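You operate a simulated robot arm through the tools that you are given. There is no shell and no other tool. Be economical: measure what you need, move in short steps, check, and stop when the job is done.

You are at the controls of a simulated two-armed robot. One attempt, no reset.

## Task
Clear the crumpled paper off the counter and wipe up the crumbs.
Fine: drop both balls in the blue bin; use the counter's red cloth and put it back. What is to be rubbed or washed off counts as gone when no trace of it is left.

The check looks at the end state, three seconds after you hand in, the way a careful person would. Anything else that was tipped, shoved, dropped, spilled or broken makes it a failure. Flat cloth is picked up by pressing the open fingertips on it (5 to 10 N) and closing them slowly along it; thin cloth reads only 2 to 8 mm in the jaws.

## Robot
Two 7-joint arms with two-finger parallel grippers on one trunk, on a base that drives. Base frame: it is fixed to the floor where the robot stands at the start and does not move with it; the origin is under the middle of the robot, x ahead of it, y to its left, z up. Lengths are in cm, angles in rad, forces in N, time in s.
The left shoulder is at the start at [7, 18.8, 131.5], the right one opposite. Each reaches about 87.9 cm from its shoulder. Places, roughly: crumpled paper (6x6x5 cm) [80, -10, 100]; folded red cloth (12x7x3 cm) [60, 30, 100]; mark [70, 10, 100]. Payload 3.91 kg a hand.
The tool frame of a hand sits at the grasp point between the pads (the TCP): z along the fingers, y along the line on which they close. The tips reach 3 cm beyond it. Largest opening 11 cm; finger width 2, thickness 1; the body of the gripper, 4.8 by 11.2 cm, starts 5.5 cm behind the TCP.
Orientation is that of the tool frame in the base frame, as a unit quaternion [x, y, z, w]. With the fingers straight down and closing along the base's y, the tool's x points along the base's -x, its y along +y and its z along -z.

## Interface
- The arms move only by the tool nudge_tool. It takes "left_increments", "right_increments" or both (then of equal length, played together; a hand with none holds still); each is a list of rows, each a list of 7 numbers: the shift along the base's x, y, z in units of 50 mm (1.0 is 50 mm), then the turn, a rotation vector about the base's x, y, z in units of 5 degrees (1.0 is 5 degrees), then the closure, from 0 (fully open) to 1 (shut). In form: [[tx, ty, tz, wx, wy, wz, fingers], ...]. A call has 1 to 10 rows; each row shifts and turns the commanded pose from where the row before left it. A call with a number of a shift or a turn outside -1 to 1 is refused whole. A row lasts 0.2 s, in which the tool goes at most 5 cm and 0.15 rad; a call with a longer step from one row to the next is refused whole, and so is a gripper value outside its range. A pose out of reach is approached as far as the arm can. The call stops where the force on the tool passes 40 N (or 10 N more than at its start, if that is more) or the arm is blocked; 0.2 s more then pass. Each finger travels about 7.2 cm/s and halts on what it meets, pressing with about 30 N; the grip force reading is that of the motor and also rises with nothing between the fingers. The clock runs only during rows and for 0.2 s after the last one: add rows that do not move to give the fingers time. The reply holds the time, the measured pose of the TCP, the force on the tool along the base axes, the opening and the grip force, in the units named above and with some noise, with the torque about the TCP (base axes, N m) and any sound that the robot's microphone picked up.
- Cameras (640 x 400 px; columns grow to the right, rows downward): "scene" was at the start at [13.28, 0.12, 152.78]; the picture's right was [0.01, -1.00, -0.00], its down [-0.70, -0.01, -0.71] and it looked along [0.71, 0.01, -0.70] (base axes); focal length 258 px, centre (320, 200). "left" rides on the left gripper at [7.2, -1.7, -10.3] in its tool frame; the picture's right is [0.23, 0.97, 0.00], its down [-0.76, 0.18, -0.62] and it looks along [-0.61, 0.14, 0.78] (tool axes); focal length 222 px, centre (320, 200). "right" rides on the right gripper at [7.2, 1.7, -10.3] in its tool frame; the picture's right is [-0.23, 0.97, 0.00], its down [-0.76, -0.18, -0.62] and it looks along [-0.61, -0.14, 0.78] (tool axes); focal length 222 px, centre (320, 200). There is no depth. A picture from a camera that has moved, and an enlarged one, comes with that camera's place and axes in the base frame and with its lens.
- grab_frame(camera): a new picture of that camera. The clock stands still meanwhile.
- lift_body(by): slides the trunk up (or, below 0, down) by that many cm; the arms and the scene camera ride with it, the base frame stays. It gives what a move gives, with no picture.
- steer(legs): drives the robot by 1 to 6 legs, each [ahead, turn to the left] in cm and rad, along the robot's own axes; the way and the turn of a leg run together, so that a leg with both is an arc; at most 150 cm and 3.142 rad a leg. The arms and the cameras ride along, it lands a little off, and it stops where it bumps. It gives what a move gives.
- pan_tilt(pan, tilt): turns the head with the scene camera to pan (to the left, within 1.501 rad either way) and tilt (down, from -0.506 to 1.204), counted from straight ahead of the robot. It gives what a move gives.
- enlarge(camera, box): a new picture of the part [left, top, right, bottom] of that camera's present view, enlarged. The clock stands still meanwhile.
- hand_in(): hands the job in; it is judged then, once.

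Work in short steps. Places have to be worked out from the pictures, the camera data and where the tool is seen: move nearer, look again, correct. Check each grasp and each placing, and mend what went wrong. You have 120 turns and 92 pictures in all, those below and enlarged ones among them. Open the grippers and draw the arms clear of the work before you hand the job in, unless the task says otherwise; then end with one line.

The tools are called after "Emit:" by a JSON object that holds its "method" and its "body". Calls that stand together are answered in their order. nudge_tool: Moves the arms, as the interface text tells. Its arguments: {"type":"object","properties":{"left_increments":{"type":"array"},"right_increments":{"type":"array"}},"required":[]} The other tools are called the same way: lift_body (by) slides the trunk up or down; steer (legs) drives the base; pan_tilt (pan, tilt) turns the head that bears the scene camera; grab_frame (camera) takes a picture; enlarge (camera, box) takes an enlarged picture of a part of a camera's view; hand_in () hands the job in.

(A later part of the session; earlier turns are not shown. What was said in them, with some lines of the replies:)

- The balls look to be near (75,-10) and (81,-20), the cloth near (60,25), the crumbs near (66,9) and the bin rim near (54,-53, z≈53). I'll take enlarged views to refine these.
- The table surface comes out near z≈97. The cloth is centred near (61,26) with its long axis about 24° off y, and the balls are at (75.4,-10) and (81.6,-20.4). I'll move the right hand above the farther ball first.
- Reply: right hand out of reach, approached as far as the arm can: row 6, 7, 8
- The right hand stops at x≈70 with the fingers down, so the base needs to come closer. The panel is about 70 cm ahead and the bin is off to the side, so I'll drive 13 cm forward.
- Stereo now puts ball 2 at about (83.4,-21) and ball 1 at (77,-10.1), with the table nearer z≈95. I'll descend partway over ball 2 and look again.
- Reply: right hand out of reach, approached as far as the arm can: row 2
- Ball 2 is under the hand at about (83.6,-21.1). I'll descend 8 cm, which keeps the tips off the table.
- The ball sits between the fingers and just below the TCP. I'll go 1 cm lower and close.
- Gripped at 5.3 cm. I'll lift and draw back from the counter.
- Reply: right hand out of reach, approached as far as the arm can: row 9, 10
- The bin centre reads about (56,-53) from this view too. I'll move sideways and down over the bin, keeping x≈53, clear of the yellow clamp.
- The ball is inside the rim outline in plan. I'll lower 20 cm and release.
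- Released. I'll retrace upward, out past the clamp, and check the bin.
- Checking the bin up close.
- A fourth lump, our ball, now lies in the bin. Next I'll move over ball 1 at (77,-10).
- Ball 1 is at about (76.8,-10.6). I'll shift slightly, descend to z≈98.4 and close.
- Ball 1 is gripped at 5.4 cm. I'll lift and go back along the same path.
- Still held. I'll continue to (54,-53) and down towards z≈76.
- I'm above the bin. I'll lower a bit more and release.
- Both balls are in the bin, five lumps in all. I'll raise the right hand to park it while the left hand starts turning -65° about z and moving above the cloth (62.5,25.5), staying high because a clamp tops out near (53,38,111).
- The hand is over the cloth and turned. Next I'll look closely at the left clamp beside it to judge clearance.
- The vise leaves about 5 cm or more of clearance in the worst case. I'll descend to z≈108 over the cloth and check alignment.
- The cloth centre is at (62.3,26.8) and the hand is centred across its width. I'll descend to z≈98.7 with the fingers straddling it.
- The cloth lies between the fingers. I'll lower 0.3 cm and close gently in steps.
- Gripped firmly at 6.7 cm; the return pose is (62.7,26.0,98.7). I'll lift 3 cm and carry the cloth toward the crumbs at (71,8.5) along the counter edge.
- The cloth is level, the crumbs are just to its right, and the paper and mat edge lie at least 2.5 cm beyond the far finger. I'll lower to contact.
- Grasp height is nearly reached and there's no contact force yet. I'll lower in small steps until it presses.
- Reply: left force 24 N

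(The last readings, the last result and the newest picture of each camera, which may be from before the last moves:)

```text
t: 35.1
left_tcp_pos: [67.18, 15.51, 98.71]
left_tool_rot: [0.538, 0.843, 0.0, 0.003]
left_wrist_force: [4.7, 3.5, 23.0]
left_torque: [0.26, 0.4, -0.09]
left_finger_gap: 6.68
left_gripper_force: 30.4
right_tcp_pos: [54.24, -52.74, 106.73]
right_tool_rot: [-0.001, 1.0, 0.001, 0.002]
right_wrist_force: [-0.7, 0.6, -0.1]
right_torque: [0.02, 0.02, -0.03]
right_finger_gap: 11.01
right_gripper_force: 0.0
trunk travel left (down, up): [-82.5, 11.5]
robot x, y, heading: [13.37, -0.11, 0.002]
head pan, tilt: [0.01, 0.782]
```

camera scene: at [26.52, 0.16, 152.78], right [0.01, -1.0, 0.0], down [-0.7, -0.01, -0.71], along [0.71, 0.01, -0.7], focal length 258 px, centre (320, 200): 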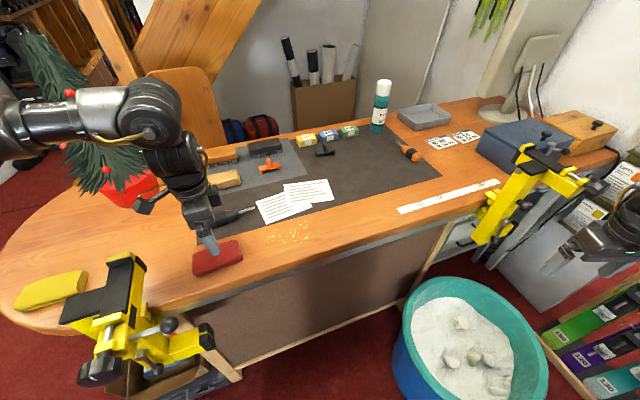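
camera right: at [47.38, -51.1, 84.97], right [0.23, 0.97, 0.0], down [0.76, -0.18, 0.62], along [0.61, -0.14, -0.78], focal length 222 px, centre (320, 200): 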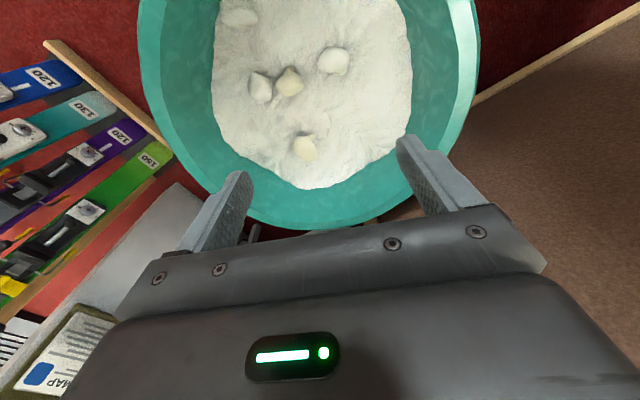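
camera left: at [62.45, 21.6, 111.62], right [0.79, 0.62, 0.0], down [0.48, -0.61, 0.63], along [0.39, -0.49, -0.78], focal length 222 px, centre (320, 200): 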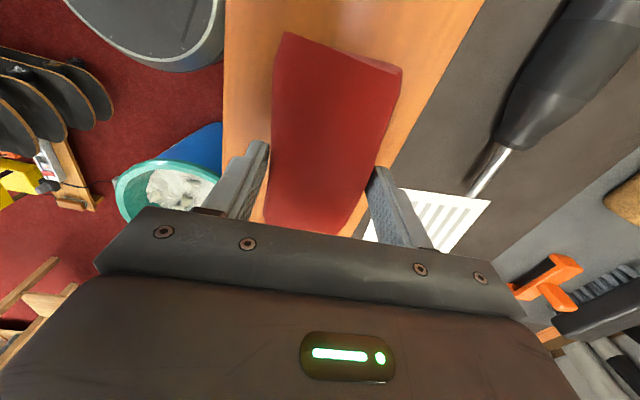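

Contact at 23 N and stiff. I'll ease up 0.1 cm and wipe slowly to the right along the counter edge across the crumbs.

Emit:
{"method": "nudge_tool", "body": {"left_increments": [[0, 0, 0.025, 0, 0, 0, 0.5], [0.134, -0.29, 0, 0, 0, 0, 0.5], [0.134, -0.29, 0, 0, 0, 0, 0.5], [0.134, -0.29, 0, 0, 0, 0, 0.5], [0.134, -0.29, 0, 0, 0, 0, 0.5], [0.134, -0.29, 0, 0, 0, 0, 0.5], [0.134, -0.29, 0, 0, 0, 0, 0.5], [0.134, -0.29, 0, 0, 0, 0, 0.5], [0.134, -0.29, 0, 0, 0, 0, 0.5], [0.134, -0.29, 0, 0, 0, 0, 0.5]]}}

Emit:
{"method": "enlarge", "body": {"camera": "scene", "box": [184, 160, 376, 280]}}

```text
t: 37.3
left_tcp_pos: [73.04, 2.81, 98.48]
left_tool_rot: [0.537, 0.843, 0.001, 0.003]
left_wrist_force: [-2.2, 7.6, 22.3]
left_torque: [0.12, 0.17, -0.07]
left_finger_gap: 6.69
left_gripper_force: 30.3
right_tcp_pos: [54.09, -52.69, 106.75]
right_tool_rot: [0.0, 1.0, 0.001, 0.003]
right_wrist_force: [-0.6, 0.6, 0.2]
right_torque: [-0.01, -0.03, -0.04]
right_finger_gap: 11.02
right_gripper_force: 0.0
trunk travel left (down, up): [-82.5, 11.5]
robot x, y, heading: [13.12, -0.16, 0.003]
head pan, tilt: [0.01, 0.782]
```

```text
3.33 times, centred on (280, 220) of scene
camera zoom: at [26.06, 0.22, 152.83], right [0.01, -1.0, 0.0], down [-0.7, -0.01, -0.71], along [0.71, 0.01, -0.7], focal length 859 px, centre (453, 133)
```

zoom: 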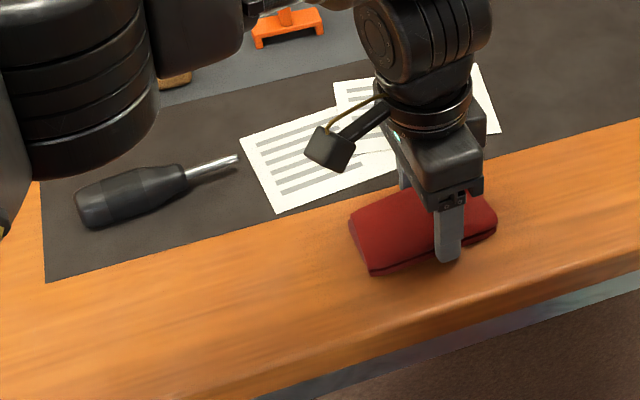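

Crumbs under the path are gone. I'll continue slightly further right, shift 1.5 cm inward, and wipe back.

Emit:
{"method": "nudge_tool", "body": {"left_increments": [[0.105, -0.227, 0.015, 0, 0, 0, 0.5], [0.105, -0.227, 0, 0, 0, 0, 0.5], [0.29, 0.134, 0, 0, 0, 0, 0.5], [-0.185, 0.4, 0, 0, 0, 0, 0.5], [-0.185, 0.4, 0, 0, 0, 0, 0.5], [-0.185, 0.4, 0, 0, 0, 0, 0.5], [-0.185, 0.4, 0, 0, 0, 0, 0.5], [-0.185, 0.4, 0, 0, 0, 0, 0.5], [-0.185, 0.4, 0, 0, 0, 0, 0.5], [-0.185, 0.4, 0, 0, 0, 0, 0.5]]}}

Emit:
{"method": "enlarge", "body": {"camera": "scene", "box": [184, 160, 376, 280]}}

```text
t: 39.5
left_tcp_pos: [68.95, 15.03, 98.64]
left_tool_rot: [0.537, 0.844, 0.0, 0.001]
left_wrist_force: [-1.0, -1.7, 0.8]
left_torque: [0.02, -0.03, -0.05]
left_finger_gap: 6.67
left_gripper_force: 30.6
right_tcp_pos: [54.32, -52.66, 106.64]
right_tool_rot: [-0.001, 1.0, 0.0, 0.0]
right_wrist_force: [0.8, 0.2, 0.0]
right_torque: [0.03, 0.03, -0.02]
right_finger_gap: 10.99
right_gripper_force: 0.0
trunk travel left (down, up): [-82.5, 11.5]
robot x, y, heading: [13.27, -0.04, -0.002]
head pan, tilt: [0.01, 0.782]
```

```text
3.33 times, centred on (280, 220) of scene
camera zoom: at [26.4, 0.29, 152.78], right [0.01, -1.0, 0.0], down [-0.7, -0.01, -0.71], along [0.71, 0.01, -0.7], focal length 859 px, centre (453, 133)
```

zoom: 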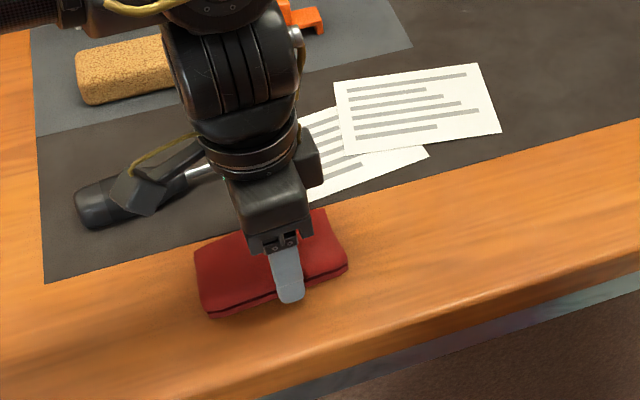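

No crumbs visible. I'll lift the cloth 3 cm, carry it back over its home spot and inspect the counter closely.

Emit:
{"method": "nudge_tool", "body": {"left_increments": [[0, 0, 0.3, 0, 0, 0, 0.5], [0, 0, 0.3, 0, 0, 0, 0.5], [-0.31, 0.55, 0, 0, 0, 0, 0.5], [-0.31, 0.55, 0, 0, 0, 0, 0.5], [-0.31, 0.55, 0, 0, 0, 0, 0.5], [-0.31, 0.55, 0, 0, 0, 0, 0.5], [0, 0, 0, 0, 0, 0, 0.5]]}}

Emit:
{"method": "enlarge", "body": {"camera": "scene", "box": [230, 200, 358, 280]}}

Emit:
{"method": "grab_frame", "body": {"camera": "left"}}

```text
t: 41.1
left_tcp_pos: [63.21, 26.03, 101.45]
left_tool_rot: [0.537, 0.843, 0.0, 0.001]
left_wrist_force: [0.8, 0.8, -0.6]
left_torque: [-0.03, 0.01, -0.02]
left_finger_gap: 6.68
left_gripper_force: 29.9
right_tcp_pos: [54.39, -52.74, 106.5]
right_tool_rot: [-0.001, 1.0, 0.001, 0.001]
right_wrist_force: [0.2, 0.2, 0.4]
right_torque: [0.01, 0.01, 0.0]
right_finger_gap: 10.97
right_gripper_force: 0.0
trunk travel left (down, up): [-82.5, 11.5]
robot x, y, heading: [13.27, -0.11, -0.001]
head pan, tilt: [0.01, 0.782]
```

```text
5.00 times, centred on (294, 240) of scene
camera zoom: at [26.52, 0.06, 152.78], right [0.01, -1.0, 0.0], down [-0.7, -0.01, -0.71], along [0.71, 0.01, -0.7], focal length 1289 px, centre (450, 0)
```

zoom: 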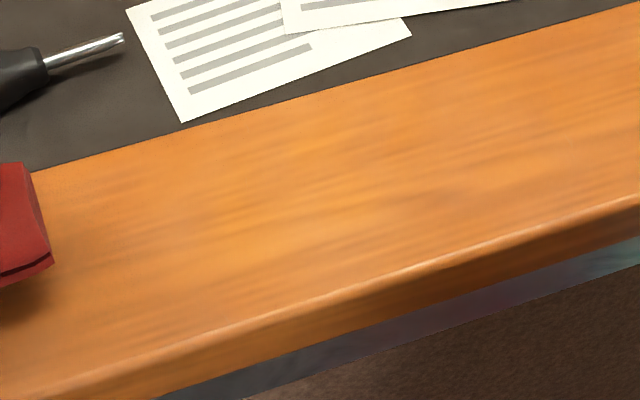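

```text
58 pictures are left
camera left: at [58.49, 31.9, 111.88], right [0.79, 0.62, 0.0], down [0.48, -0.61, 0.62], along [0.39, -0.49, -0.78], focal length 222 px, centre (320, 200)
```

left: 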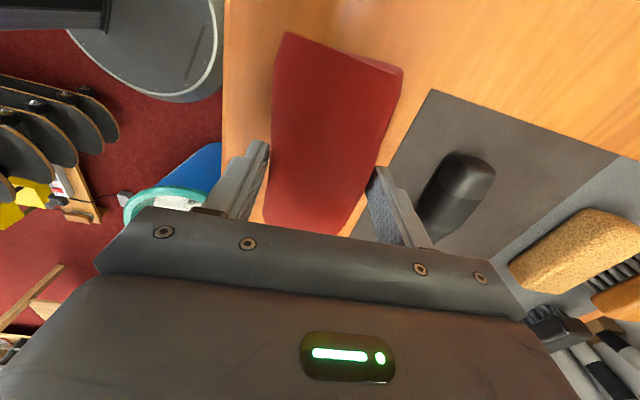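

The counter is spotless and the papers are undisturbed. I'll lower the cloth onto its original spot and open slowly.

Emit:
{"method": "nudge_tool", "body": {"left_increments": [[-0.1, 0, -0.2, 0, 0, 0, 0.5], [0, 0, -0.2, 0, 0, 0, 0.5], [0, 0, -0.13, 0, 0, 0, 0.5], [0, 0, 0, 0, 0, 0, 0.5], [0, 0, 0, 0, 0, 0, 0.38], [0, 0, 0, 0, 0, 0, 0.3], [0, 0, 0, 0, 0, 0, 0.1], [0, 0, 0, 0, 0, 0, 0]]}}

Emit:
{"method": "grab_frame", "body": {"camera": "left"}}

```text
t: 42.9
left_tcp_pos: [62.54, 25.91, 99.0]
left_tool_rot: [0.537, 0.843, 0.0, 0.001]
left_wrist_force: [0.3, 0.0, 0.2]
left_torque: [-0.02, 0.03, -0.02]
left_finger_gap: 11.0
left_gripper_force: 0.1
right_tcp_pos: [54.35, -52.75, 106.62]
right_tool_rot: [-0.002, 1.0, 0.0, 0.001]
right_wrist_force: [0.1, 0.2, -0.1]
right_torque: [0.0, 0.03, -0.01]
right_finger_gap: 10.99
right_gripper_force: 0.2
trunk travel left (down, up): [-82.5, 11.5]
robot x, y, heading: [13.57, -0.12, 0.001]
head pan, tilt: [0.01, 0.782]
```

```text
57 pictures are left
camera left: at [57.96, 31.8, 109.36], right [0.79, 0.62, 0.0], down [0.48, -0.61, 0.63], along [0.39, -0.49, -0.78], focal length 222 px, centre (320, 200)
```

left: 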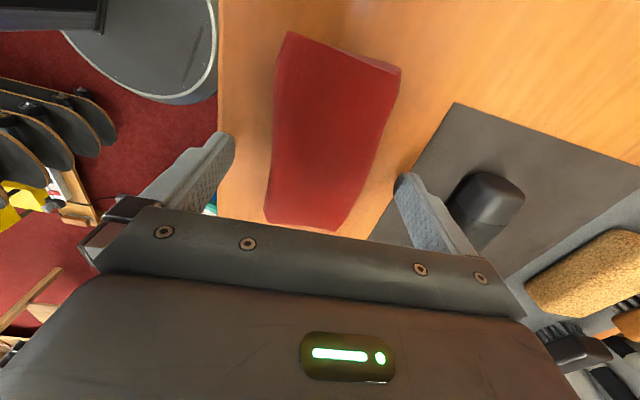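

Released, and the view matches the picture from before the grasp. I'll raise the left hand straight up and clear of the counter.

Emit:
{"method": "nudge_tool", "body": {"left_increments": [[0, 0, 0.5, 0, 0, 0, 0], [0, 0, 0.9, 0, 0, 0, 0], [0, 0, 0.9, 0, 0, 0, 0], [0, 0, 0.9, 0, 0, 0, 0], [0, 0, 0.9, 0, 0, 0, 0], [0, 0, 0.9, 0, 0, 0, 0], [-0.5, 0, 0.5, 0, 0, 0, 0], [-0.8, 0, 0, 0, 0, 0, 0]]}}

Emit:
{"method": "grab_frame", "body": {"camera": "scene"}}

Emit:
{"method": "enlarge", "body": {"camera": "scene", "box": [180, 160, 372, 280]}}

Emit:
{"method": "enlarge", "body": {"camera": "scene", "box": [390, 260, 582, 400]}}

```text
t: 44.7
left_tcp_pos: [55.92, 26.02, 126.52]
left_tool_rot: [0.537, 0.844, -0.001, 0.001]
left_wrist_force: [-0.2, 0.1, 0.3]
left_torque: [-0.04, -0.02, -0.03]
left_finger_gap: 11.02
left_gripper_force: 0.1
right_tcp_pos: [54.24, -52.51, 106.69]
right_tool_rot: [0.0, 1.0, 0.0, 0.003]
right_wrist_force: [-0.5, 0.1, -0.3]
right_torque: [0.0, 0.01, -0.03]
right_finger_gap: 11.01
right_gripper_force: 0.0
trunk travel left (down, up): [-82.5, 11.5]
robot x, y, heading: [13.09, 0.51, 0.0]
head pan, tilt: [0.01, 0.782]
```

```text
56 pictures are left
camera scene: at [26.26, 0.31, 152.8], right [0.01, -1.0, 0.0], down [-0.7, -0.01, -0.71], along [0.71, 0.01, -0.7], focal length 258 px, centre (320, 200)
```

scene: 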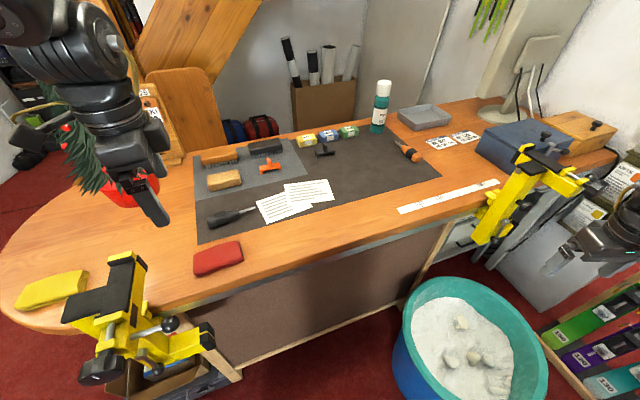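

```text
3.33 times, centred on (276, 220) of scene
camera zoom: at [26.26, 0.31, 152.8], right [0.01, -1.0, 0.0], down [-0.7, -0.01, -0.71], along [0.71, 0.01, -0.7], focal length 859 px, centre (467, 133)
```

zoom: 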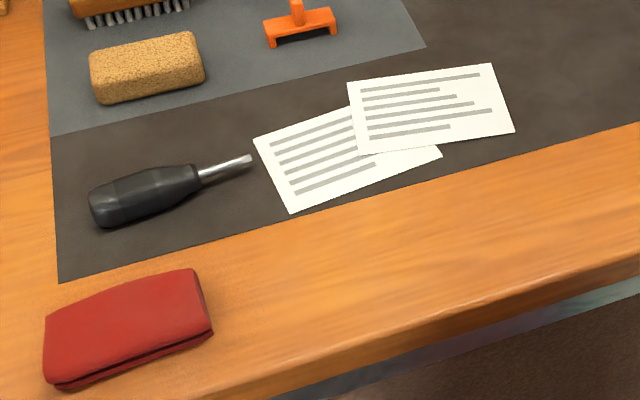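

```text
2.86 times, centred on (486, 330) of scene
camera zoom: at [26.26, 0.31, 152.8], right [0.01, -1.0, 0.0], down [-0.7, -0.01, -0.71], along [0.71, 0.01, -0.7], focal length 736 px, centre (-154, -171)
```

zoom: 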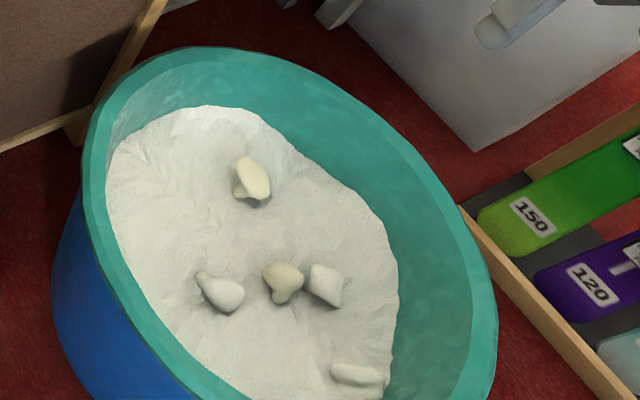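

Both balls are in the bin, the counter is clean, the cloth is back, nothing else moved, and both grippers are open and clear. I'm handing in.

Emit:
{"method": "hand_in", "body": {}}

```text
The job is handed in.
```

I dropped both paper balls in the blue bin, wiped the crumbs off the counter with the red cloth, and put the cloth back in its place.
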